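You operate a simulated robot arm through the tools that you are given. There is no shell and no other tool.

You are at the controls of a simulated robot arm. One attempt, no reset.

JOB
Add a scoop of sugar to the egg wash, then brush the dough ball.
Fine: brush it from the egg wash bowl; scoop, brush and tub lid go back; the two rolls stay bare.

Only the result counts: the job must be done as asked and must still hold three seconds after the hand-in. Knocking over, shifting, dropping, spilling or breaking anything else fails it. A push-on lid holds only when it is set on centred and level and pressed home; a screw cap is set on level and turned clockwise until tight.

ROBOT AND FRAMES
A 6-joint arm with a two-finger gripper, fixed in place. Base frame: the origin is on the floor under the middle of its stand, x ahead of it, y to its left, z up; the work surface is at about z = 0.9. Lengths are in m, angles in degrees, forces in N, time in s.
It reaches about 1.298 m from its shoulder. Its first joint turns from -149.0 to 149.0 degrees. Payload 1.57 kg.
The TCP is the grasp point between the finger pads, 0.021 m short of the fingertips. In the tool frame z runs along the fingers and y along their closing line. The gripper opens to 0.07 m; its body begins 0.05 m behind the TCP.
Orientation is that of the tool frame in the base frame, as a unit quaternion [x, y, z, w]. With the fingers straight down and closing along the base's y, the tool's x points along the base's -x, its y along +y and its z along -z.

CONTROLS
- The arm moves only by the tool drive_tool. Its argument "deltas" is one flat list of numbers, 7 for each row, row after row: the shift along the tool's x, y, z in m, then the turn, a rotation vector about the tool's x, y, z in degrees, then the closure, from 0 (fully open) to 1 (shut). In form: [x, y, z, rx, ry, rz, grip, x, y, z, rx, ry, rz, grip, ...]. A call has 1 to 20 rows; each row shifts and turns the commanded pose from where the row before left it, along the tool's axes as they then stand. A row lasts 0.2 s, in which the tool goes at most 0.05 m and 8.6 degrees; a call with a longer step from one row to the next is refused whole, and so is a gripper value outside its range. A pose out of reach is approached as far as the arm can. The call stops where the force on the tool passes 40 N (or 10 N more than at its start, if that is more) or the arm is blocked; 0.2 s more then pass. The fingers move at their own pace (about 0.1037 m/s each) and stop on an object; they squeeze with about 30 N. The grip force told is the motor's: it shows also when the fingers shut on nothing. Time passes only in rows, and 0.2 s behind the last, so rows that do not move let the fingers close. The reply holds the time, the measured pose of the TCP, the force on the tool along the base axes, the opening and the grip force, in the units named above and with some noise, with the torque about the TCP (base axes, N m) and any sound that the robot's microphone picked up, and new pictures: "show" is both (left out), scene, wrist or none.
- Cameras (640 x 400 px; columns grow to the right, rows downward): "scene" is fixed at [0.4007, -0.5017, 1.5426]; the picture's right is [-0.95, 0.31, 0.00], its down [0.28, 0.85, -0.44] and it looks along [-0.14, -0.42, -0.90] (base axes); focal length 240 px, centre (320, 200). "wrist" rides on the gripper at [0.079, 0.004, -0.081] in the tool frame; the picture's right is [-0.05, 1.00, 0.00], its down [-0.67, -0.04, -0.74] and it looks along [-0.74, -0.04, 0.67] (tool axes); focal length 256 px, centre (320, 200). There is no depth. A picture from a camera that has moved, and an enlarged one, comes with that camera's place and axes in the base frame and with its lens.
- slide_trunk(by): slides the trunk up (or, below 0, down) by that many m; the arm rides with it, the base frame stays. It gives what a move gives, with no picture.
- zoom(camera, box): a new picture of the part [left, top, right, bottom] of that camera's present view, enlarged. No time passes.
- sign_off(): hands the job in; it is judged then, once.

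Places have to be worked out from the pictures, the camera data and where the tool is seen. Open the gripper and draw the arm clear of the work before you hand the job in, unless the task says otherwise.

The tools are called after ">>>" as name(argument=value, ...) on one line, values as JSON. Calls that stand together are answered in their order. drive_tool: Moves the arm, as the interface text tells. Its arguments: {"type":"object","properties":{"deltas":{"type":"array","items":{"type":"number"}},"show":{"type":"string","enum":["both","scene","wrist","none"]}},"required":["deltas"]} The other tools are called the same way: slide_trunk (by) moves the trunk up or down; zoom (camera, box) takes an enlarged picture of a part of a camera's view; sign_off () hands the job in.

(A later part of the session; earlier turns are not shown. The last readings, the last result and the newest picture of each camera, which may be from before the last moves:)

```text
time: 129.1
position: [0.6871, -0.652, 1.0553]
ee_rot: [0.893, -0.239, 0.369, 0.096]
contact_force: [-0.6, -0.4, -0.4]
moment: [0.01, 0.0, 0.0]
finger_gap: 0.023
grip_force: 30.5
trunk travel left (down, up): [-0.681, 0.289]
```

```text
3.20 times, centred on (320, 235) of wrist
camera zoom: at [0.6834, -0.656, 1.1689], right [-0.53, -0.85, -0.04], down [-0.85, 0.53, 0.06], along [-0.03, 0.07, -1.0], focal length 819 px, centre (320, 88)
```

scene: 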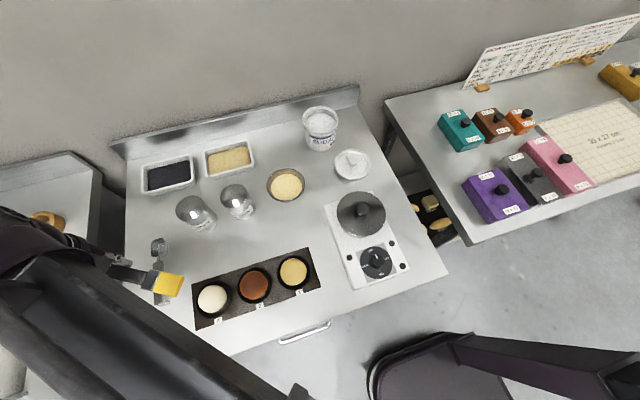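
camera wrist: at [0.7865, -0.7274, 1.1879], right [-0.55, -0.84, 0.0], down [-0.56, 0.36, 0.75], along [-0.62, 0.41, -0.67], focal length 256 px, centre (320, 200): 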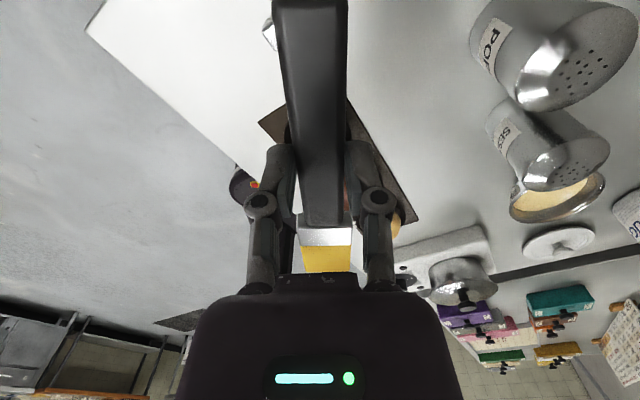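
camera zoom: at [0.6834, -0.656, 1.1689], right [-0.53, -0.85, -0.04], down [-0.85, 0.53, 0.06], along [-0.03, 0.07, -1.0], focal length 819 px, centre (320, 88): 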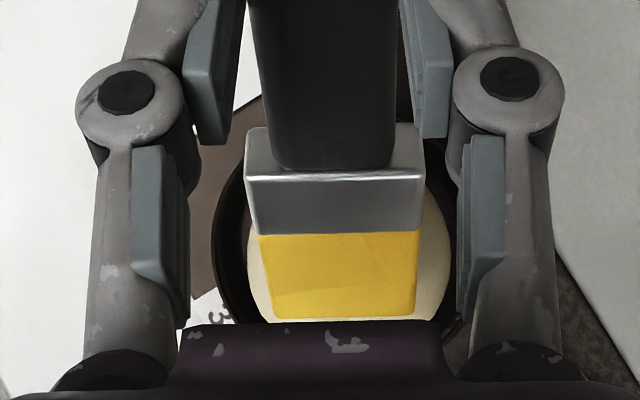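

The ball is centred under the bristles, no contact yet at tip z≈0.962. I'll continue down in small steps.

>>> slide_trunk(by=-0.005)

>>> slide_trunk(by=-0.005)

>>> zoom(camera="wrist", box=[220, 180, 420, 290])

>>> zoom(camera="scene", box=[150, 240, 270, 330])

```text
time: 129.6
position: [0.6865, -0.6523, 1.0489]
ee_rot: [0.893, -0.239, 0.37, 0.096]
contact_force: [0.8, -0.1, 0.4]
moment: [0.0, -0.02, 0.01]
finger_gap: 0.0228
grip_force: 29.8
trunk travel left (down, up): [-0.676, 0.294]
```

```text
time: 130.2
position: [0.6867, -0.6519, 1.0454]
ee_rot: [0.892, -0.24, 0.37, 0.098]
contact_force: [2.9, -1.5, 9.3]
moment: [0.39, 0.19, -0.09]
finger_gap: 0.0231
grip_force: 30.1
trunk travel left (down, up): [-0.671, 0.299]
```

```text
3.20 times, centred on (320, 235) of wrist
camera zoom: at [0.6834, -0.6558, 1.1597], right [-0.53, -0.85, -0.04], down [-0.85, 0.53, 0.06], along [-0.03, 0.07, -1.0], focal length 819 px, centre (320, 88)
```

zoom: 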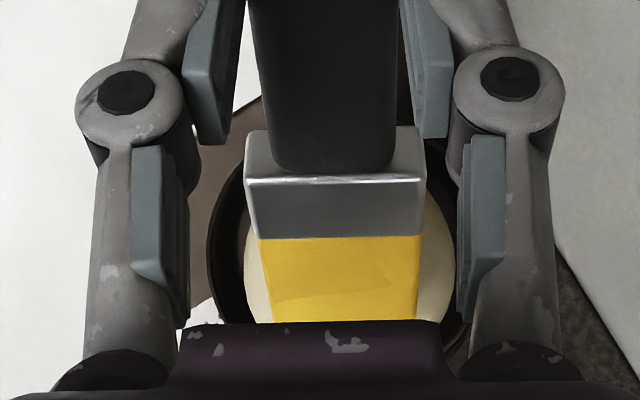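

```text
4.44 times, centred on (210, 285) of scene
camera zoom: at [0.4007, -0.5017, 1.5426], right [-0.95, 0.31, 0.0], down [0.28, 0.85, -0.44], along [-0.14, -0.42, -0.9], focal length 1068 px, centre (809, -178)
```

zoom: 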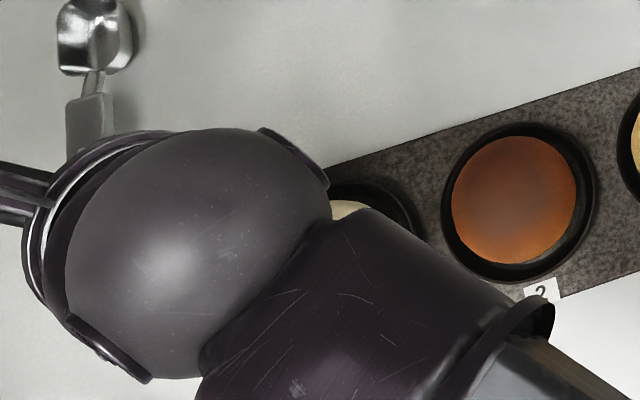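

Contact at 9 N: the ball's top is at about z=0.953. I'll ease off 1 mm and make gentle strokes fore-aft and sideways over the top.

>>> slide_trunk(by=0.001)

>>> drive_tool(deltas=[0.004, 0, 0.004, 0, 0, 0, 1, 0.004, 0, 0.004, 0, 0, 0, 1, -0.004, 0, -0.004, 0, 0, 0, 1, -0.004, 0, -0.004, 0, 0, 0, 1, -0.004, 0, -0.004, 0, 0, 0, 1, -0.004, 0, -0.004, 0, 0, 0, 1, 0.004, 0, 0.004, 0, 0, 0, 1, 0.004, 0, 0.004, 0, 0, 0, 1, 0, 0.006, 0, 0, 0, 0, 1, 0, 0.006, 0, 0, 0, 0, 1, 0, -0.006, 0, 0, 0, 0, 1, 0, -0.006, 0, 0, 0, 0, 1, 0, -0.006, 0, 0, 0, 0, 1, 0, -0.006, 0, 0, 0, 0, 1, 0, 0.006, 0, 0, 0, 0, 1, 0, 0.006, 0, 0, 0, 0, 1], show="none")

>>> zoom(camera="wrist", box=[220, 180, 420, 290])

```text
time: 130.7
position: [0.6864, -0.6509, 1.0453]
ee_rot: [0.893, -0.24, 0.369, 0.097]
contact_force: [0.3, 1.4, 2.3]
moment: [0.06, 0.13, -0.02]
finger_gap: 0.023
grip_force: 30.1
trunk travel left (down, up): [-0.672, 0.298]
```

```text
time: 134.1
position: [0.6859, -0.653, 1.0443]
ee_rot: [0.893, -0.24, 0.369, 0.096]
contact_force: [0.1, 0.3, -0.3]
moment: [0.0, 0.02, -0.01]
finger_gap: 0.0229
grip_force: 30.3
trunk travel left (down, up): [-0.672, 0.298]
```

```text
3.20 times, centred on (320, 235) of wrist
camera zoom: at [0.683, -0.6559, 1.16], right [-0.53, -0.85, -0.04], down [-0.85, 0.53, 0.06], along [-0.03, 0.07, -1.0], focal length 819 px, centre (320, 88)
```

zoom: 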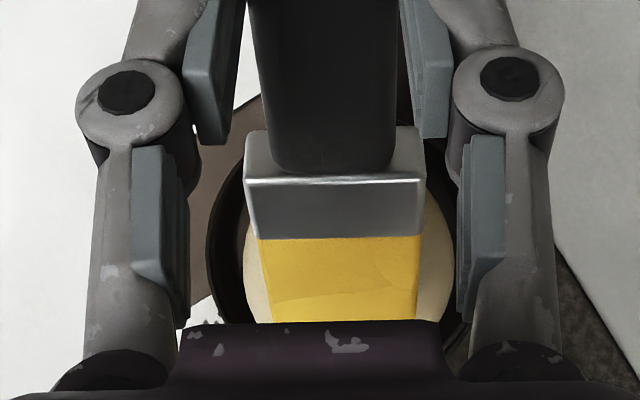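

Strokes done with light contact. I'll raise and back off to inspect the ball.

>>> slide_trunk(by=0.07)

>>> drive_tool(deltas=[0.033, 0, 0.033, 0, 0, 0, 1, 0.033, 0, 0.033, 0, 0, 0, 1, 0, 0, 0, 0, 0, 0, 1], show="none")

>>> zoom(camera="scene", box=[150, 240, 330, 340])

>>> zoom(camera="wrist", box=[160, 100, 480, 290])

```text
time: 135.2
position: [0.6875, -0.6512, 1.1146]
ee_rot: [0.893, -0.238, 0.37, 0.096]
contact_force: [-0.4, -0.1, -0.7]
moment: [-0.01, 0.02, -0.02]
finger_gap: 0.0231
grip_force: 29.7
trunk travel left (down, up): [-0.742, 0.228]
```

```text
time: 136.0
position: [0.7681, -0.7006, 1.1148]
ee_rot: [0.893, -0.239, 0.37, 0.096]
contact_force: [0.0, 0.3, -0.8]
moment: [-0.01, -0.01, 0.01]
finger_gap: 0.0229
grip_force: 30.4
trunk travel left (down, up): [-0.742, 0.228]
```

```text
3.56 times, centred on (240, 290) of scene
camera zoom: at [0.4007, -0.5017, 1.5426], right [-0.95, 0.31, 0.0], down [0.28, 0.85, -0.44], along [-0.14, -0.42, -0.9], focal length 855 px, centre (604, -120)
```

zoom: 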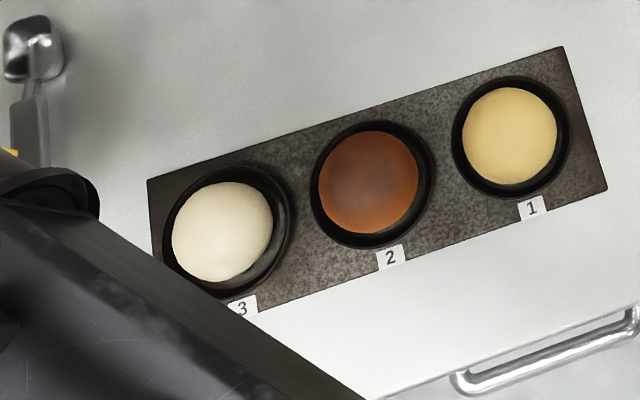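

```text
2.00 times, centred on (320, 195) of wrist
camera zoom: at [0.7648, -0.7044, 1.2302], right [-0.53, -0.85, -0.04], down [-0.85, 0.53, 0.06], along [-0.03, 0.07, -1.0], focal length 512 px, centre (320, 210)
```

zoom: 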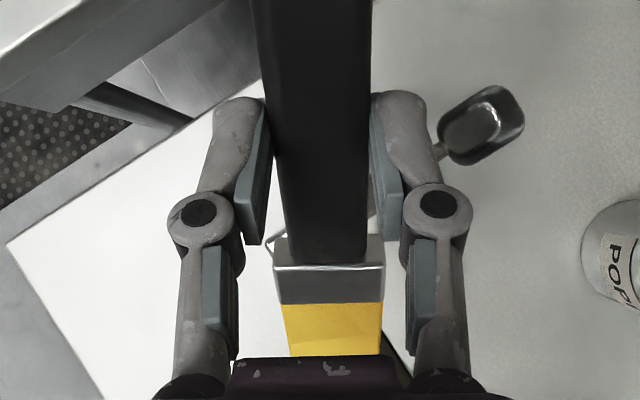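

The ball doesn't look obviously coated. I'll zoom in tightly on it to compare.

>>> zoom(camera="scene", box=[180, 270, 250, 320])

```text
8.00 times, centred on (215, 295) of scene
camera zoom: at [0.4007, -0.5017, 1.5426], right [-0.95, 0.31, 0.0], down [0.28, 0.85, -0.44], along [-0.14, -0.42, -0.9], focal length 1923 px, centre (1160, -560)
```

zoom: 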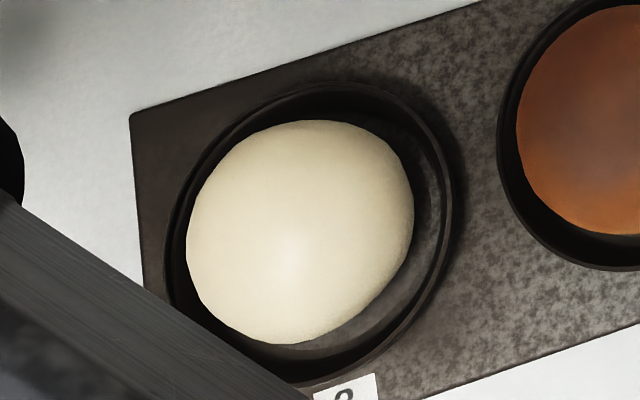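

I'll take the same framing as an earlier picture for a like-for-like comparison.

>>> zoom(camera="scene", box=[190, 245, 318, 325])

```text
5.00 times, centred on (254, 285) of scene
camera zoom: at [0.4007, -0.5017, 1.5426], right [-0.95, 0.31, 0.0], down [0.28, 0.85, -0.44], along [-0.14, -0.42, -0.9], focal length 1202 px, centre (650, -225)
```

zoom: 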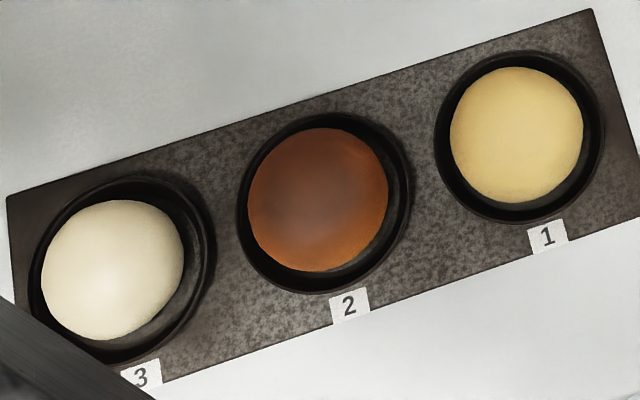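

There's a slight new sheen, so it's only partly brushed. I'll go back and make a fuller stroke that follows the dome (using small tilt changes to track the curvature), pressing lightly.

>>> drive_tool(deltas=[-0.033, 0.0015, -0.033, 0, 0, 0, 1, -0.0335, 0, -0.0335, 0, 0, 0, 1, 0, 0, 0, 0, 0, 0, 1], show="none")

>>> slide_trunk(by=-0.071)

>>> drive_tool(deltas=[0.0087, 0, 0.0087, 0, -1.4, 0, 1, 0.00565, 0, 0.00538, 0, -1.8, 0, 1, 0.0076, 0, 0.0068, 0, -3.4, 0, 1, -0.008, 0, -0.00634, 0, 3.4, 0, 1, -0.0058, 0, -0.0052, 0, 1.8, 0, 1, -0.0089, 0, -0.0085, 0, 1.4, 0, 1, -0.00544, 0, -0.00544, 0, -1.4, 0, 1, -0.0016, 0, -0.0015, 0, -1.8, 0, 1, 0, 0, 0, 0, -3.4, 0, 1, 0, 0, 0, 0, 3.4, 0, 1, 0.0016, 0, 0.0015, 0, 1.8, 0, 1, 0.0056, 0, 0.0053, 0, 1.4, 0, 1], show="none")

>>> zoom(camera="wrist", box=[220, 180, 420, 290])

```text
time: 136.8
position: [0.6846, -0.6541, 1.1158]
ee_rot: [0.892, -0.239, 0.37, 0.096]
contact_force: [-0.2, -0.6, -0.9]
moment: [0.04, -0.02, 0.01]
finger_gap: 0.0229
grip_force: 30.6
trunk travel left (down, up): [-0.742, 0.228]
```

```text
time: 137.8
position: [0.6857, -0.6534, 1.0446]
ee_rot: [0.893, -0.24, 0.369, 0.097]
contact_force: [0.6, 1.3, 1.8]
moment: [0.09, 0.17, -0.02]
finger_gap: 0.0228
grip_force: 30.2
trunk travel left (down, up): [-0.671, 0.299]
```

```text
time: 140.4
position: [0.6856, -0.6545, 1.0442]
ee_rot: [0.893, -0.24, 0.369, 0.097]
contact_force: [-0.9, 0.1, -0.9]
moment: [-0.02, 0.01, -0.02]
finger_gap: 0.023
grip_force: 30.9
out of reach, approached as far as the arm can: row 2, 3, 4, 5, 8, 9, 10, 11, 12
trunk travel left (down, up): [-0.671, 0.299]
```

```text
3.20 times, centred on (320, 235) of wrist
camera zoom: at [0.6819, -0.6583, 1.1588], right [-0.53, -0.85, -0.04], down [-0.85, 0.53, 0.06], along [-0.03, 0.07, -1.0], focal length 819 px, centre (320, 88)
```

zoom: 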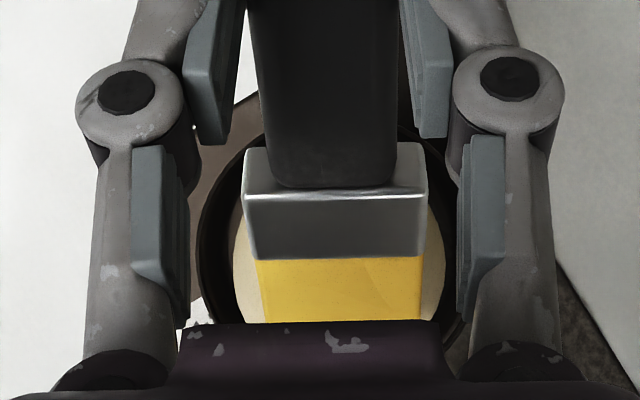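

The stroke pushed the brush about 5° nose-up within the grip, so I must press more gently. I'll raise and back off to see the ball's state.

>>> slide_trunk(by=0.07)

>>> drive_tool(deltas=[0.033, 0, 0.033, 0, 0, 0, 1, 0.033, 0, 0.033, 0, 0, 0, 1, 0, 0, 0, 0, 0, 0, 1], show="none")

>>> zoom(camera="scene", box=[180, 270, 250, 320])

>>> zoom(camera="scene", box=[190, 245, 318, 325])

>>> zoom(camera="wrist", box=[160, 100, 480, 290])

```text
time: 141.5
position: [0.6859, -0.6548, 1.1151]
ee_rot: [0.893, -0.239, 0.369, 0.096]
contact_force: [0.2, 0.4, -0.5]
moment: [0.01, 0.0, -0.01]
finger_gap: 0.0232
grip_force: 29.8
trunk travel left (down, up): [-0.741, 0.229]
```

```text
time: 142.3
position: [0.7645, -0.6998, 1.1137]
ee_rot: [0.893, -0.24, 0.369, 0.096]
contact_force: [-0.3, 0.2, -0.4]
moment: [-0.01, 0.01, -0.02]
finger_gap: 0.0228
grip_force: 29.7
trunk travel left (down, up): [-0.741, 0.229]
```

```text
8.00 times, centred on (215, 295) of scene
camera zoom: at [0.4007, -0.5017, 1.5426], right [-0.95, 0.31, 0.0], down [0.28, 0.85, -0.44], along [-0.14, -0.42, -0.9], focal length 1923 px, centre (1160, -560)
```

zoom: 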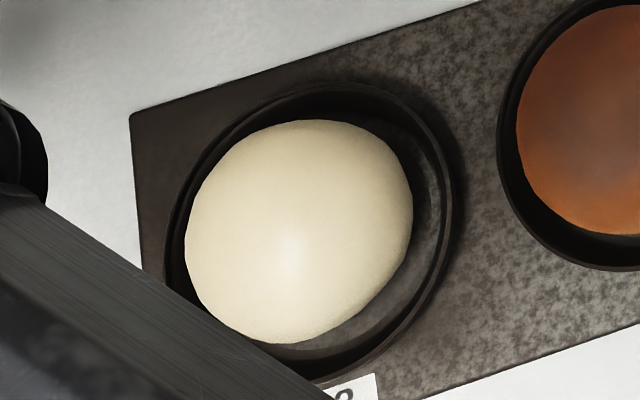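

```text
5.00 times, centred on (254, 285) of scene
camera zoom: at [0.4007, -0.5017, 1.5426], right [-0.95, 0.31, 0.0], down [0.28, 0.85, -0.44], along [-0.14, -0.42, -0.9], focal length 1202 px, centre (650, -225)
```

zoom: 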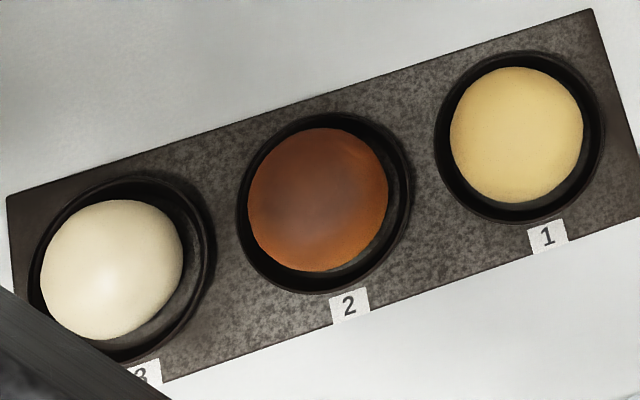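

```text
2.00 times, centred on (320, 195) of wrist
camera zoom: at [0.7617, -0.7039, 1.2289], right [-0.53, -0.85, -0.04], down [-0.85, 0.53, 0.06], along [-0.03, 0.07, -1.0], focal length 512 px, centre (320, 210)
```

zoom: 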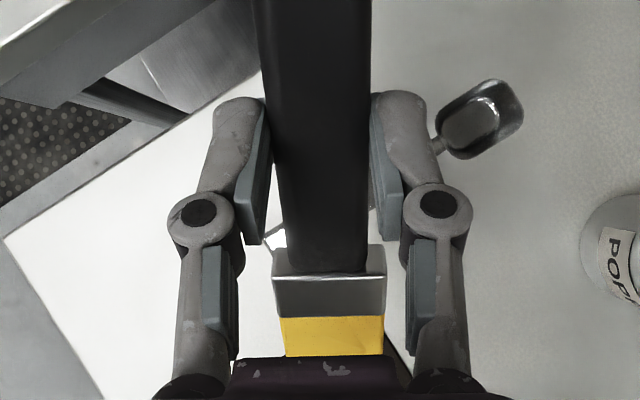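

There's a growing sheen at the ball's centre, so brushing is registering but slowly. I'll return with corrected offsets (brush now ~40° effective) and find light contact in small steps.

>>> drive_tool(deltas=[-0.03005, 0, -0.03005, 0, 0, 0, 1, -0.03005, 0, -0.03005, 0, 0, 0, 1, 0, 0, 0, 0, 0, 0, 1], show="none")

>>> slide_trunk(by=-0.069)

>>> slide_trunk(by=-0.002)

>>> slide_trunk(by=-0.002)

```text
time: 143.1
position: [0.6919, -0.6587, 1.1137]
ee_rot: [0.893, -0.239, 0.369, 0.096]
contact_force: [-0.1, -0.4, -0.4]
moment: [0.03, -0.02, 0.01]
finger_gap: 0.0229
grip_force: 30.0
trunk travel left (down, up): [-0.741, 0.229]
```

```text
time: 144.2
position: [0.6919, -0.6584, 1.0447]
ee_rot: [0.893, -0.24, 0.369, 0.096]
contact_force: [-0.1, -0.3, -0.4]
moment: [0.01, -0.01, 0.0]
finger_gap: 0.0233
grip_force: 30.2
trunk travel left (down, up): [-0.672, 0.298]
```

```text
time: 144.7
position: [0.6926, -0.6598, 1.0432]
ee_rot: [0.893, -0.239, 0.368, 0.096]
contact_force: [0.0, -0.2, -0.2]
moment: [0.04, -0.01, -0.01]
finger_gap: 0.0231
grip_force: 30.0
trunk travel left (down, up): [-0.67, 0.3]
```

```text
time: 145.2
position: [0.6926, -0.6602, 1.0402]
ee_rot: [0.893, -0.239, 0.369, 0.096]
contact_force: [-0.8, 0.0, -0.8]
moment: [0.02, 0.0, -0.01]
finger_gap: 0.023
grip_force: 29.7
trunk travel left (down, up): [-0.668, 0.302]
```

>>> slide_trunk(by=-0.002)

>>> slide_trunk(by=-0.002)

>>> zoom(camera="wrist", box=[220, 180, 420, 290])

```text
time: 145.8
position: [0.6916, -0.6585, 1.0388]
ee_rot: [0.893, -0.24, 0.368, 0.096]
contact_force: [0.7, 0.2, -0.4]
moment: [-0.03, 0.01, -0.02]
finger_gap: 0.0229
grip_force: 29.9
trunk travel left (down, up): [-0.666, 0.304]
```

```text
time: 146.3
position: [0.6924, -0.6592, 1.0377]
ee_rot: [0.893, -0.239, 0.37, 0.096]
contact_force: [1.4, -2.2, 9.9]
moment: [0.08, 0.45, 0.08]
finger_gap: 0.0228
grip_force: 29.8
trunk travel left (down, up): [-0.664, 0.306]
```

```text
3.20 times, centred on (320, 235) of wrist
camera zoom: at [0.6889, -0.6622, 1.1526], right [-0.53, -0.85, -0.04], down [-0.85, 0.53, 0.06], along [-0.03, 0.07, -1.0], focal length 819 px, centre (320, 88)
```

zoom: 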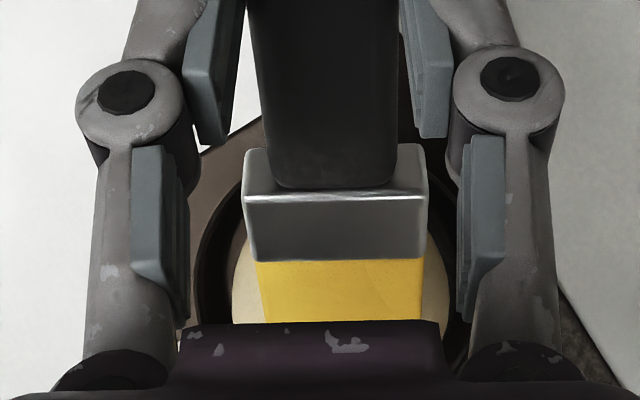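

Contact at about 10 N; I'll ease back 1 mm and do a series of small zig-zag strokes around the top.

>>> slide_trunk(by=0.001)

>>> drive_tool(deltas=[0, 0.005, 0, 0, 0, 0, 1, 0, 0.005, 0, 0, 0, 0, 1, 0, -0.005, 0, 0, 0, 0, 1, 0, -0.005, 0, 0, 0, 0, 1, 0, -0.005, 0, 0, 0, 0, 1, 0, -0.005, 0, 0, 0, 0, 1, 0, 0.005, 0, 0, 0, 0, 1, 0, 0.005, 0, 0, 0, 0, 1], show="none")

>>> drive_tool(deltas=[0.0035, 0, 0.0035, 0, 0, 0, 1, 0.0035, 0, 0.0035, 0, 0, 0, 1, -0.0035, 0, -0.0035, 0, 0, 0, 1, -0.0035, 0, -0.0035, 0, 0, 0, 1, -0.0035, 0, -0.0035, 0, 0, 0, 1, -0.0035, 0, -0.0035, 0, 0, 0, 1, 0.0035, 0, 0.0035, 0, 0, 0, 1, 0.0035, 0, 0.0035, 0, 0, 0, 1], show="none")

>>> zoom(camera="wrist", box=[220, 180, 420, 290])

```text
time: 146.8
position: [0.6926, -0.6589, 1.0383]
ee_rot: [0.893, -0.239, 0.368, 0.097]
contact_force: [0.6, 0.3, 2.7]
moment: [0.06, 0.13, 0.0]
finger_gap: 0.0229
grip_force: 30.3
trunk travel left (down, up): [-0.665, 0.305]
```

```text
time: 148.6
position: [0.6923, -0.6594, 1.0386]
ee_rot: [0.893, -0.241, 0.369, 0.097]
contact_force: [0.1, -0.7, 0.8]
moment: [0.06, 0.05, -0.01]
finger_gap: 0.023
grip_force: 29.7
trunk travel left (down, up): [-0.665, 0.305]
```

```text
time: 150.4
position: [0.693, -0.6587, 1.0384]
ee_rot: [0.893, -0.24, 0.369, 0.096]
contact_force: [0.1, -0.2, -0.8]
moment: [0.0, 0.01, -0.04]
finger_gap: 0.023
grip_force: 30.0
trunk travel left (down, up): [-0.665, 0.305]
```

```text
3.20 times, centred on (320, 235) of wrist
camera zoom: at [0.6896, -0.6627, 1.153], right [-0.53, -0.85, -0.04], down [-0.85, 0.53, 0.06], along [-0.03, 0.07, -1.0], focal length 819 px, centre (320, 88)
```

zoom: 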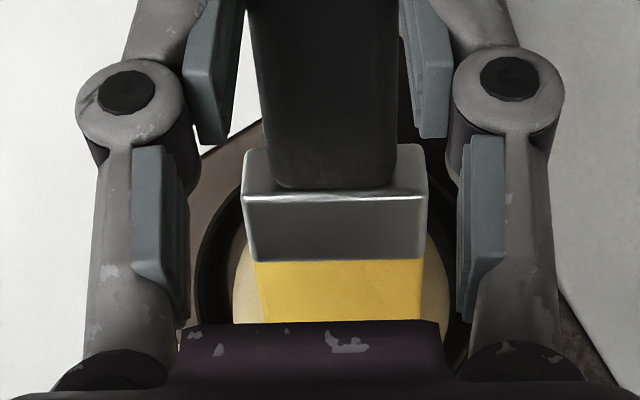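

The visible dough looks yellower now — it's working. I'll lower 1 mm again and repeat the strokes.

>>> slide_trunk(by=-0.001)

>>> drive_tool(deltas=[0.0035, 0.004, 0.0035, 0, 0, 0, 1, 0.0035, 0.004, 0.0035, 0, 0, 0, 1, -0.0035, 0, -0.0035, 0, 0, 0, 1, -0.0035, 0, -0.0035, 0, 0, 0, 1, -0.0035, 0, -0.0035, 0, 0, 0, 1, -0.0035, 0, -0.0035, 0, 0, 0, 1, 0, -0.008, 0, 0, 0, 0, 1, 0, -0.008, 0, 0, 0, 0, 1, 0.0035, 0, 0.0035, 0, 0, 0, 1, 0.0035, 0, 0.0035, 0, 0, 0, 1, 0.0035, 0, 0.0035, 0, 0, 0, 1, 0.0035, 0, 0.0035, 0, 0, 0, 1, -0.0035, 0.004, -0.0035, 0, 0, 0, 1, -0.0035, 0.004, -0.0035, 0, 0, 0, 1], show="none")

>>> zoom(camera="wrist", box=[220, 180, 420, 290])

```text
time: 150.9
position: [0.6934, -0.6578, 1.0382]
ee_rot: [0.893, -0.24, 0.369, 0.097]
contact_force: [1.4, -0.2, 6.3]
moment: [0.12, 0.34, 0.02]
finger_gap: 0.023
grip_force: 29.7
trunk travel left (down, up): [-0.664, 0.306]
```

```text
time: 153.9
position: [0.6923, -0.6582, 1.0377]
ee_rot: [0.893, -0.24, 0.37, 0.096]
contact_force: [0.4, 0.3, 3.5]
moment: [0.1, 0.13, -0.04]
finger_gap: 0.0231
grip_force: 30.3
trunk travel left (down, up): [-0.664, 0.306]
```

```text
3.20 times, centred on (320, 235) of wrist
camera zoom: at [0.689, -0.6623, 1.1522], right [-0.53, -0.85, -0.04], down [-0.85, 0.53, 0.06], along [-0.03, 0.07, -1.0], focal length 819 px, centre (320, 88)
```

zoom: 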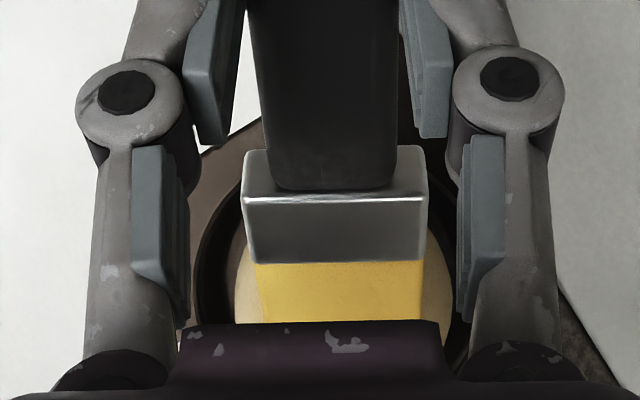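

Contact is steady (3.5 N) and the dough is turning yellower. Another longer pass of strokes, then I'll inspect.

>>> drive_tool(deltas=[0, 0.005, 0, 0, 0, 0, 1, 0, 0.005, 0, 0, 0, 0, 1, 0, -0.005, 0, 0, 0, 0, 1, 0, -0.005, 0, 0, 0, 0, 1, 0, -0.005, 0, 0, 0, 0, 1, 0, -0.005, 0, 0, 0, 0, 1, 0, 0.005, 0, 0, 0, 0, 1, 0, 0.005, 0, 0, 0, 0, 1, 0.0035, 0, 0.0035, 0, 0, 0, 1, 0.0035, 0, 0.0035, 0, 0, 0, 1, -0.0035, 0, -0.0035, 0, 0, 0, 1, -0.0035, 0, -0.0035, 0, 0, 0, 1, -0.0035, 0, -0.0035, 0, 0, 0, 1, -0.0035, 0, -0.0035, 0, 0, 0, 1, 0.0035, 0, 0.0035, 0, 0, 0, 1, 0.0035, 0, 0.0035, 0, 0, 0, 1], show="none")

>>> slide_trunk(by=0.077)

>>> drive_tool(deltas=[0.033, 0, 0.033, 0, 0, 0, 1, 0.033, 0, 0.033, 0, 0, 0, 1, 0, 0, 0, 0, 0, 0, 1], show="none")

>>> zoom(camera="scene", box=[190, 245, 318, 325])

>>> zoom(camera="wrist", box=[160, 100, 480, 290])

```text
time: 157.3
position: [0.6934, -0.6586, 1.0373]
ee_rot: [0.893, -0.239, 0.37, 0.096]
contact_force: [-0.7, 0.7, -0.1]
moment: [0.01, 0.06, 0.01]
finger_gap: 0.0232
grip_force: 29.7
trunk travel left (down, up): [-0.664, 0.306]
```

```text
time: 158.4
position: [0.6931, -0.6609, 1.1146]
ee_rot: [0.893, -0.239, 0.369, 0.096]
contact_force: [0.4, -0.3, -0.8]
moment: [0.04, 0.01, -0.01]
finger_gap: 0.0229
grip_force: 29.9
trunk travel left (down, up): [-0.741, 0.229]
```

```text
time: 159.2
position: [0.7741, -0.7062, 1.1149]
ee_rot: [0.893, -0.239, 0.369, 0.096]
contact_force: [0.5, 0.3, -0.2]
moment: [0.01, 0.0, 0.03]
finger_gap: 0.0232
grip_force: 29.5
trunk travel left (down, up): [-0.741, 0.229]
```

```text
5.00 times, centred on (254, 285) of scene
camera zoom: at [0.4007, -0.5017, 1.5426], right [-0.95, 0.31, 0.0], down [0.28, 0.85, -0.44], along [-0.14, -0.42, -0.9], focal length 1202 px, centre (650, -225)
```

zoom: 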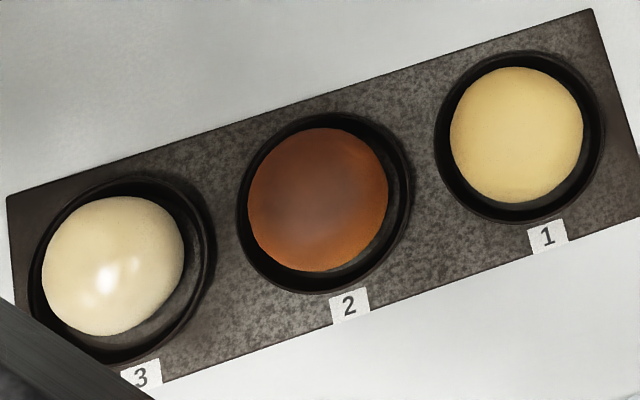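

```text
2.00 times, centred on (320, 195) of wrist
camera zoom: at [0.7704, -0.7096, 1.229], right [-0.53, -0.85, -0.04], down [-0.85, 0.53, 0.06], along [-0.03, 0.07, -1.0], focal length 512 px, centre (320, 210)
```

zoom: 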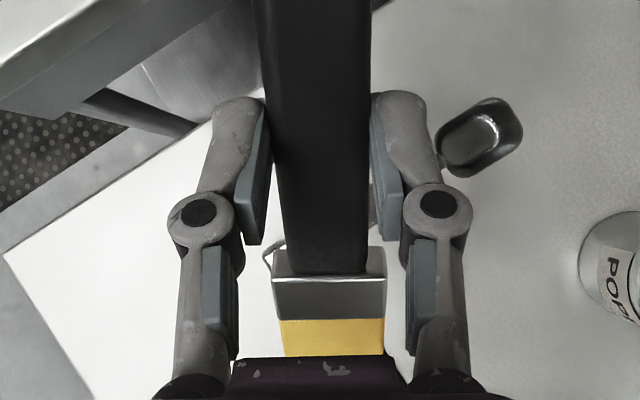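

Ball 3 is now visibly glossy and yellower; the rolls are untouched. The load is fading a bit but I'll do another round of strokes to build a full coat.

>>> drive_tool(deltas=[-0.033, 0, -0.033, 0, 0, 0, 1, -0.033, 0, -0.033, 0, 0, 0, 1, 0, 0, 0, 0, 0, 0, 1], show="none")

>>> slide_trunk(by=-0.076)

>>> slide_trunk(by=-0.001)

```text
time: 160.0
position: [0.6936, -0.6609, 1.1137]
ee_rot: [0.892, -0.24, 0.369, 0.097]
contact_force: [-0.5, 0.7, -1.1]
moment: [0.0, 0.0, 0.02]
finger_gap: 0.0231
grip_force: 30.4
trunk travel left (down, up): [-0.741, 0.229]
```

```text
time: 161.2
position: [0.6938, -0.6601, 1.0384]
ee_rot: [0.893, -0.239, 0.37, 0.096]
contact_force: [-0.8, 0.2, -0.2]
moment: [-0.02, 0.01, -0.01]
finger_gap: 0.0229
grip_force: 29.9
trunk travel left (down, up): [-0.665, 0.305]
```

```text
time: 161.7
position: [0.6932, -0.6627, 1.0368]
ee_rot: [0.893, -0.239, 0.369, 0.097]
contact_force: [-1.0, 0.0, 0.7]
moment: [0.01, 0.05, 0.01]
finger_gap: 0.0233
grip_force: 30.2
trunk travel left (down, up): [-0.664, 0.306]
```

I'll recentre by a few mm, lower one more mm for light contact, and stroke again.

>>> drive_tool(deltas=[-0.0015, -0.003, -0.0015, 0, 0, 0, 1, 0, 0, 0, 0, 0, 0, 1], show="none")

>>> slide_trunk(by=-0.001)

>>> drive_tool(deltas=[0, 0.005, 0, 0, 0, 0, 1, 0, 0.005, 0, 0, 0, 0, 1, 0, -0.005, 0, 0, 0, 0, 1, 0, -0.005, 0, 0, 0, 0, 1, 0, -0.005, 0, 0, 0, 0, 1, 0, -0.005, 0, 0, 0, 0, 1, 0, 0.005, 0, 0, 0, 0, 1, 0, 0.005, 0, 0, 0, 0, 1, 0.0035, 0, 0.0035, 0, 0, 0, 1, 0.0035, 0, 0.0035, 0, 0, 0, 1, -0.0035, 0, -0.0035, 0, 0, 0, 1, -0.0035, 0, -0.0035, 0, 0, 0, 1, -0.0035, 0, -0.0035, 0, 0, 0, 1, -0.0035, 0, -0.0035, 0, 0, 0, 1, 0.0035, 0, 0.0035, 0, 0, 0, 1, 0.0035, 0, 0.0035, 0, 0, 0, 1], show="none")

>>> zoom(camera="wrist", box=[220, 180, 420, 290])

```text
time: 162.3
position: [0.6929, -0.6563, 1.0373]
ee_rot: [0.893, -0.239, 0.37, 0.096]
contact_force: [0.4, 0.0, 0.9]
moment: [0.03, 0.08, 0.03]
finger_gap: 0.0231
grip_force: 29.8
trunk travel left (down, up): [-0.664, 0.306]
```

```text
time: 162.8
position: [0.693, -0.6555, 1.038]
ee_rot: [0.893, -0.24, 0.369, 0.097]
contact_force: [1.1, -0.9, 7.2]
moment: [0.14, 0.43, 0.0]
finger_gap: 0.0231
grip_force: 29.8
trunk travel left (down, up): [-0.663, 0.307]
```

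```text
time: 166.2
position: [0.6934, -0.6561, 1.036]
ee_rot: [0.893, -0.24, 0.37, 0.096]
contact_force: [-1.0, 0.4, 1.5]
moment: [0.11, 0.21, -0.01]
finger_gap: 0.0231
grip_force: 30.4
trunk travel left (down, up): [-0.663, 0.307]
```

```text
3.20 times, centred on (320, 235) of wrist
camera zoom: at [0.6899, -0.6603, 1.1512], right [-0.53, -0.85, -0.04], down [-0.85, 0.53, 0.06], along [-0.03, 0.07, -1.0], focal length 819 px, centre (320, 88)
```

zoom: 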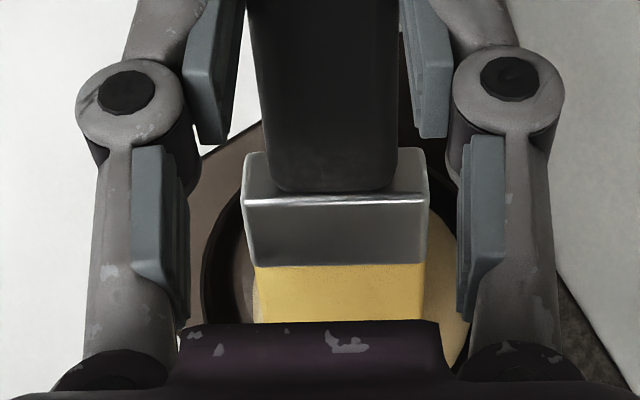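

The dough shows more yellow. I'll raise and back off to inspect it again.

>>> slide_trunk(by=0.077)

>>> drive_tool(deltas=[0.033, 0, 0.033, 0, 0, 0, 1, 0.033, 0, 0.033, 0, 0, 0, 1, 0, 0, 0, 0, 0, 0, 1], show="none")

>>> zoom(camera="scene", box=[190, 245, 318, 325])

>>> zoom(camera="scene", box=[180, 270, 250, 320])

```text
time: 167.3
position: [0.6931, -0.6568, 1.1131]
ee_rot: [0.893, -0.239, 0.37, 0.096]
contact_force: [-0.1, -0.7, -0.7]
moment: [0.01, 0.04, -0.01]
finger_gap: 0.023
grip_force: 29.8
trunk travel left (down, up): [-0.74, 0.23]
```

```text
time: 168.1
position: [0.774, -0.7028, 1.1135]
ee_rot: [0.893, -0.24, 0.369, 0.097]
contact_force: [-0.2, -0.9, 1.1]
moment: [-0.01, 0.0, -0.02]
finger_gap: 0.023
grip_force: 29.5
trunk travel left (down, up): [-0.74, 0.23]
```

```text
5.00 times, centred on (254, 285) of scene
camera zoom: at [0.4007, -0.5017, 1.5426], right [-0.95, 0.31, 0.0], down [0.28, 0.85, -0.44], along [-0.14, -0.42, -0.9], focal length 1202 px, centre (650, -225)
```

zoom: 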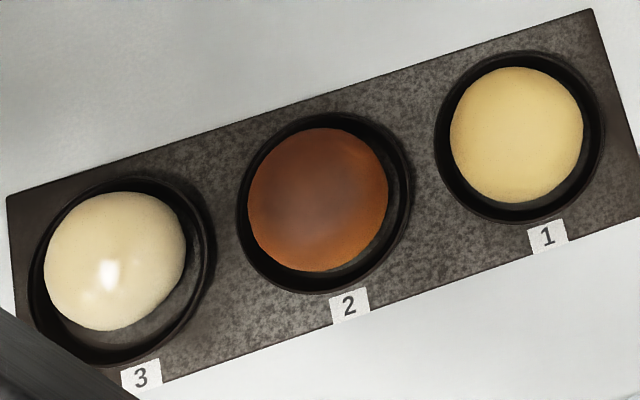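

```text
8.00 times, centred on (215, 295) of scene
camera zoom: at [0.4007, -0.5017, 1.5426], right [-0.95, 0.31, 0.0], down [0.28, 0.85, -0.44], along [-0.14, -0.42, -0.9], focal length 1923 px, centre (1160, -560)
```

zoom: 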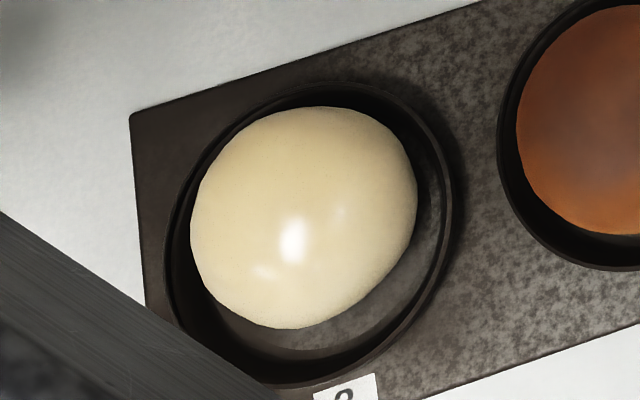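

The coat is building (glossier, yellower), though the ball slid ~4 mm in its cup toward −y. I'll do another lighter pass, recentred on it, with strokes ending toward +y.

>>> drive_tool(deltas=[-0.0322, 0.006, -0.0322, 0, 0, 0, 1, -0.0322, 0, -0.0322, 0, 0, 0, 1, 0, 0, 0, 0, 0, 0, 1], show="none")

>>> slide_trunk(by=-0.0755)

>>> zoom(camera="wrist", box=[220, 180, 420, 290])

```text
time: 168.9
position: [0.6935, -0.6649, 1.1131]
ee_rot: [0.892, -0.24, 0.37, 0.098]
contact_force: [0.2, -0.2, -1.2]
moment: [-0.02, 0.03, 0.02]
finger_gap: 0.0229
grip_force: 30.3
trunk travel left (down, up): [-0.74, 0.23]
```

```text
time: 170.1
position: [0.6939, -0.6643, 1.0374]
ee_rot: [0.892, -0.24, 0.37, 0.097]
contact_force: [0.3, 0.8, -0.5]
moment: [-0.01, -0.02, 0.01]
finger_gap: 0.023
grip_force: 29.6
trunk travel left (down, up): [-0.665, 0.305]
```

```text
3.20 times, centred on (320, 235) of wrist
camera zoom: at [0.6901, -0.669, 1.1528], right [-0.53, -0.85, -0.04], down [-0.85, 0.53, 0.06], along [-0.03, 0.07, -1.0], focal length 819 px, centre (320, 88)
```

zoom: 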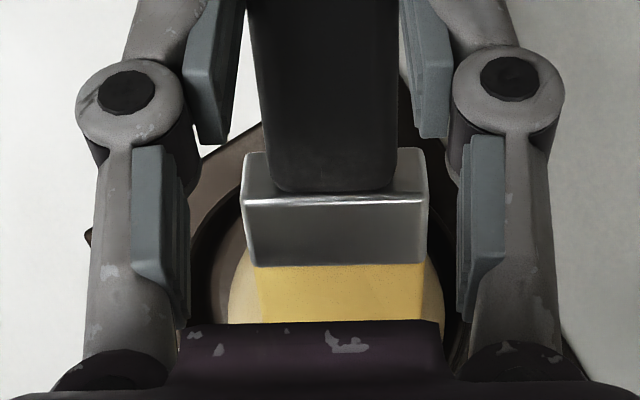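

Well aligned now. I'll lower in 1 mm steps to find light contact.

>>> slide_trunk(by=-0.0015)

>>> slide_trunk(by=-0.001)

```text
time: 170.6
position: [0.6926, -0.6662, 1.0364]
ee_rot: [0.892, -0.24, 0.37, 0.097]
contact_force: [0.5, 0.1, 0.6]
moment: [0.02, 0.09, 0.01]
finger_gap: 0.023
grip_force: 29.8
trunk travel left (down, up): [-0.663, 0.307]
```

```text
time: 171.1
position: [0.6941, -0.6657, 1.0365]
ee_rot: [0.892, -0.24, 0.37, 0.098]
contact_force: [1.5, 0.4, 7.5]
moment: [0.13, 0.43, 0.04]
finger_gap: 0.0228
grip_force: 30.0
trunk travel left (down, up): [-0.662, 0.308]
```

Light contact again. I'll make small-amplitude strokes so the ball isn't dragged.

>>> drive_tool(deltas=[0, 0.004, 0, 0, 0, 0, 1, 0, -0.004, 0, 0, 0, 0, 1, 0, -0.004, 0, 0, 0, 0, 1, 0, 0.004, 0, 0, 0, 0, 1, 0.003, 0, 0.003, 0, 0, 0, 1, -0.003, 0, -0.003, 0, 0, 0, 1, -0.003, 0, -0.003, 0, 0, 0, 1, 0.003, 0, 0.003, 0, 0, 0, 1, 0, 0.004, 0, 0, 0, 0, 1, 0, -0.004, 0, 0, 0, 0, 1, 0, -0.004, 0, 0, 0, 0, 1, 0, 0.004, 0, 0, 0, 0, 1, 0.003, 0, 0.003, 0, 0, 0, 1, -0.003, 0, -0.003, 0, 0, 0, 1, -0.003, 0, -0.003, 0, 0, 0, 1, 0.003, 0, 0.003, 0, 0, 0, 1], show="none")

>>> zoom(camera="wrist", box=[220, 180, 420, 290])

```text
time: 174.5
position: [0.6921, -0.6643, 1.0349]
ee_rot: [0.892, -0.239, 0.371, 0.097]
contact_force: [-0.6, 0.7, 1.1]
moment: [0.05, 0.17, 0.01]
finger_gap: 0.023
grip_force: 30.2
trunk travel left (down, up): [-0.662, 0.308]
```

```text
3.20 times, centred on (320, 235) of wrist
camera zoom: at [0.6893, -0.6684, 1.1503], right [-0.53, -0.85, -0.04], down [-0.85, 0.53, 0.06], along [-0.03, 0.07, -1.0], focal length 819 px, centre (320, 88)
```

zoom: 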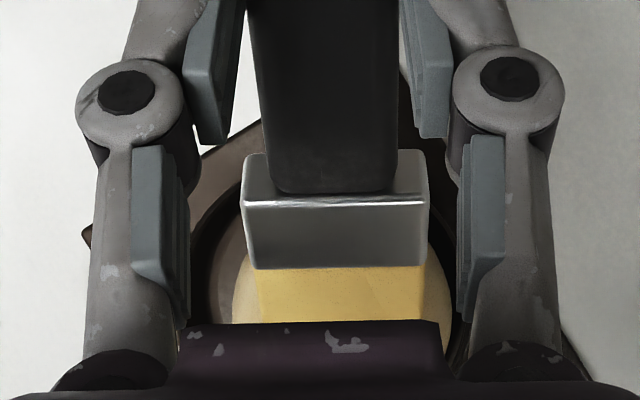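

The dough's tint is nearing the bristles' colour. One more pass at slightly more pressure, then inspect.

>>> slide_trunk(by=-0.0007)

>>> drive_tool(deltas=[0, 0.004, 0, 0, 0, 0, 1, 0, -0.004, 0, 0, 0, 0, 1, 0, -0.004, 0, 0, 0, 0, 1, 0, 0.004, 0, 0, 0, 0, 1, 0.003, 0, 0.003, 0, 0, 0, 1, -0.003, 0, -0.003, 0, 0, 0, 1, -0.003, 0, -0.003, 0, 0, 0, 1, 0.003, 0, 0.003, 0, 0, 0, 1, 0, 0.004, 0, 0, 0, 0, 1, 0, -0.004, 0, 0, 0, 0, 1, 0, -0.004, 0, 0, 0, 0, 1, 0, 0.004, 0, 0, 0, 0, 1, 0.003, 0, 0.003, 0, 0, 0, 1, -0.003, 0, -0.003, 0, 0, 0, 1, -0.003, 0, -0.003, 0, 0, 0, 1, 0.003, 0, 0.003, 0, 0, 0, 1], show="none")

>>> slide_trunk(by=0.0777)

>>> drive_tool(deltas=[0.033, 0, 0.033, 0, 0, 0, 1, 0.033, 0, 0.033, 0, 0, 0, 1, 0, 0, 0, 0, 0, 0, 1], show="none")

>>> zoom(camera="scene", box=[190, 245, 318, 325])

>>> zoom(camera="wrist", box=[160, 100, 480, 290])

```text
time: 175.0
position: [0.6929, -0.6644, 1.0351]
ee_rot: [0.892, -0.239, 0.37, 0.096]
contact_force: [1.2, -0.4, 6.0]
moment: [0.07, 0.46, 0.06]
finger_gap: 0.0227
grip_force: 30.0
trunk travel left (down, up): [-0.661, 0.309]
```

```text
time: 178.4
position: [0.6937, -0.6649, 1.0352]
ee_rot: [0.893, -0.239, 0.37, 0.096]
contact_force: [-0.3, 1.0, 1.7]
moment: [0.09, 0.15, -0.03]
finger_gap: 0.0231
grip_force: 29.9
trunk travel left (down, up): [-0.661, 0.309]
```

```text
time: 179.5
position: [0.693, -0.6648, 1.1126]
ee_rot: [0.892, -0.24, 0.37, 0.096]
contact_force: [-0.7, -0.2, -0.6]
moment: [-0.04, -0.03, 0.01]
finger_gap: 0.0232
grip_force: 30.0
trunk travel left (down, up): [-0.739, 0.231]
```

```text
time: 180.3
position: [0.772, -0.7115, 1.1131]
ee_rot: [0.892, -0.24, 0.37, 0.097]
contact_force: [0.1, 0.9, -0.1]
moment: [0.01, 0.02, 0.01]
finger_gap: 0.023
grip_force: 30.0
trunk travel left (down, up): [-0.739, 0.231]
```

```text
5.00 times, centred on (254, 285) of scene
camera zoom: at [0.4007, -0.5017, 1.5426], right [-0.95, 0.31, 0.0], down [0.28, 0.85, -0.44], along [-0.14, -0.42, -0.9], focal length 1202 px, centre (650, -225)
```

zoom: 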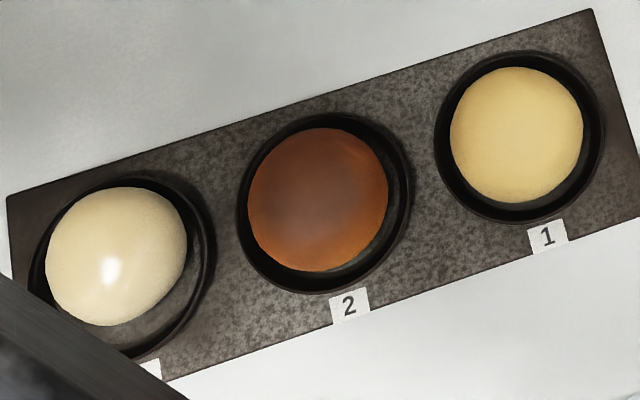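

```text
2.00 times, centred on (320, 195) of wrist
camera zoom: at [0.7687, -0.7144, 1.2274], right [-0.53, -0.85, -0.04], down [-0.85, 0.53, 0.06], along [-0.03, 0.07, -1.0], focal length 512 px, centre (320, 210)
```

zoom: 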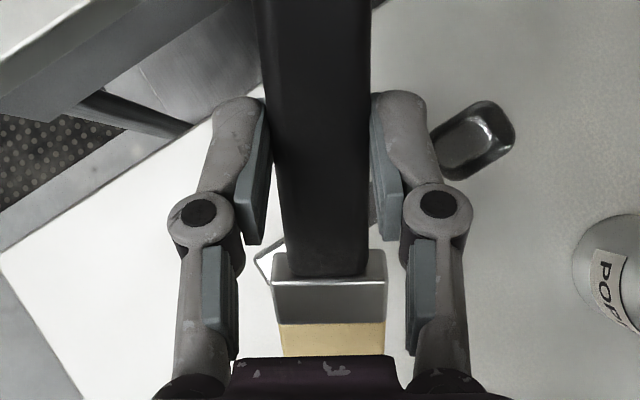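

The bristles are nearly spent while the dough is clearly glossy. To be sure of a full coat I'll reload once more: raise, and travel along the back to the egg wash bowl.

>>> slide_trunk(by=0.07)

>>> drive_tool(deltas=[-0.0004, 0.04385, -0.0004, 0, 0, 0, 1, -0.0004, 0.04385, -0.0004, 0, 0, 0, 1, -0.0004, 0.04385, -0.0004, 0, 0, 0, 1, -0.0004, 0.04385, -0.0004, 0, 0, 0, 1, -0.0004, 0.04385, -0.0004, 0, 0, 0, 1, -0.0262, 0.02023, -0.0262, 0, 0, 0, 1, -0.0262, 0.02023, -0.0262, 0, 0, 0, 1, -0.0262, 0.02023, -0.0262, 0, 0, 0, 1, -0.0262, 0.02023, -0.0262, 0, 0, 0, 1, -0.0262, 0.02023, -0.0262, 0, 0, 0, 1, 0, 0, 0, 0, 0, 0, 1], show="scene")

>>> zoom(camera="scene", box=[220, 90, 380, 210])

```text
time: 181.4
position: [0.7714, -0.7093, 1.1827]
ee_rot: [0.893, -0.24, 0.37, 0.096]
contact_force: [0.9, -0.7, -0.3]
moment: [0.01, 0.01, 0.0]
finger_gap: 0.0229
grip_force: 29.8
trunk travel left (down, up): [-0.809, 0.161]
```

```text
time: 183.8
position: [0.4488, -0.8934, 1.1826]
ee_rot: [0.893, -0.239, 0.37, 0.096]
contact_force: [-0.2, -0.5, 0.0]
moment: [-0.01, 0.02, -0.01]
finger_gap: 0.023
grip_force: 29.7
trunk travel left (down, up): [-0.809, 0.161]
```

scene: 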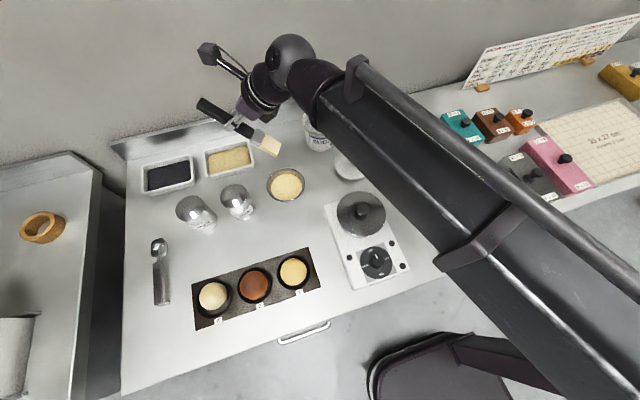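

```text
3.33 times, centred on (300, 150) of scene
camera zoom: at [0.4007, -0.5017, 1.5426], right [-0.95, 0.31, 0.0], down [0.28, 0.85, -0.44], along [-0.14, -0.42, -0.9], focal length 801 px, centre (387, 367)
```

zoom: 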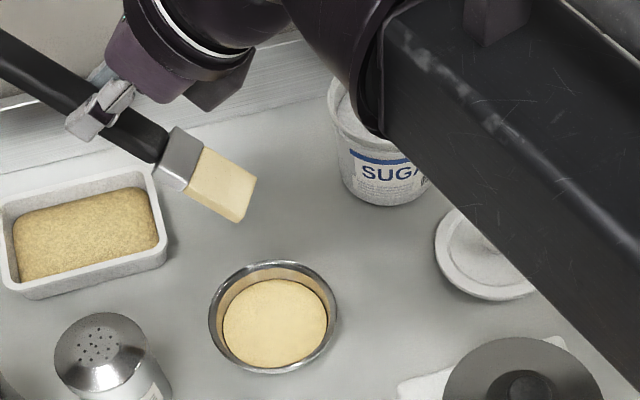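

The bristles are dry now, so the whole load went onto the ball. Let me look at the dough unobstructed.

>>> zoom(camera="scene", box=[190, 245, 318, 325])

>>> zoom(camera="scene", box=[180, 270, 250, 320])

```text
5.00 times, centred on (254, 285) of scene
camera zoom: at [0.4007, -0.5017, 1.5426], right [-0.95, 0.31, 0.0], down [0.28, 0.85, -0.44], along [-0.14, -0.42, -0.9], focal length 1202 px, centre (650, -225)
```

zoom: 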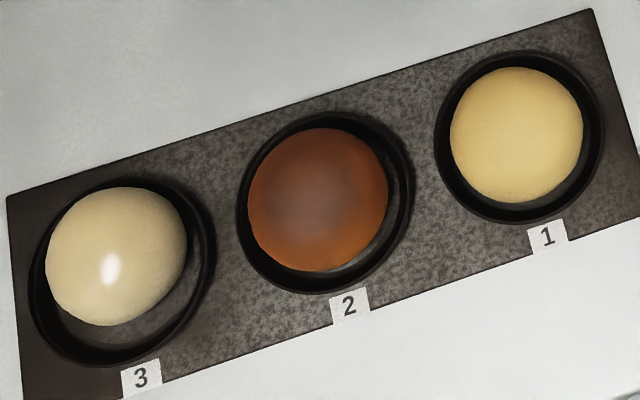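

```text
8.00 times, centred on (215, 295) of scene
camera zoom: at [0.4007, -0.5017, 1.5426], right [-0.95, 0.31, 0.0], down [0.28, 0.85, -0.44], along [-0.14, -0.42, -0.9], focal length 1923 px, centre (1160, -560)
```

zoom: 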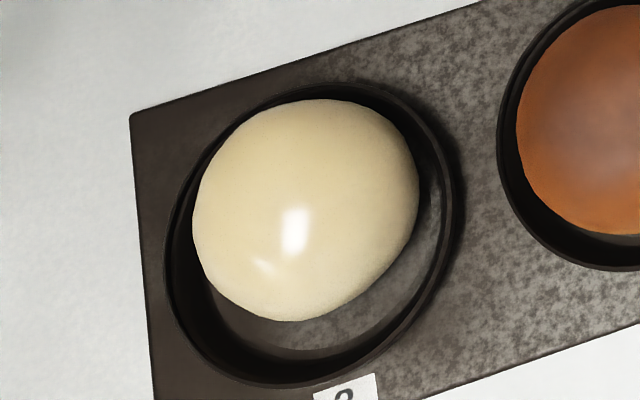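

The dough has a real glaze. I'll do one more dip for a generous coat: lower to just above the bowl first.

>>> slide_trunk(by=-0.135)

>>> zoom(camera="scene", box=[230, 120, 350, 220])

```text
time: 185.4
position: [0.4493, -0.8924, 1.0466]
ee_rot: [0.892, -0.239, 0.37, 0.097]
contact_force: [0.0, -0.4, 0.0]
moment: [0.01, 0.02, -0.01]
finger_gap: 0.0233
grip_force: 30.0
trunk travel left (down, up): [-0.674, 0.296]
```

```text
4.00 times, centred on (290, 170) of scene
camera zoom: at [0.4007, -0.5017, 1.5426], right [-0.95, 0.31, 0.0], down [0.28, 0.85, -0.44], along [-0.14, -0.42, -0.9], focal length 961 px, centre (440, 320)
```

zoom: 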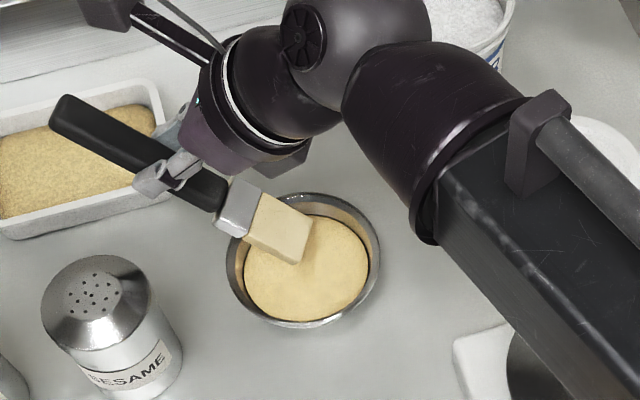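

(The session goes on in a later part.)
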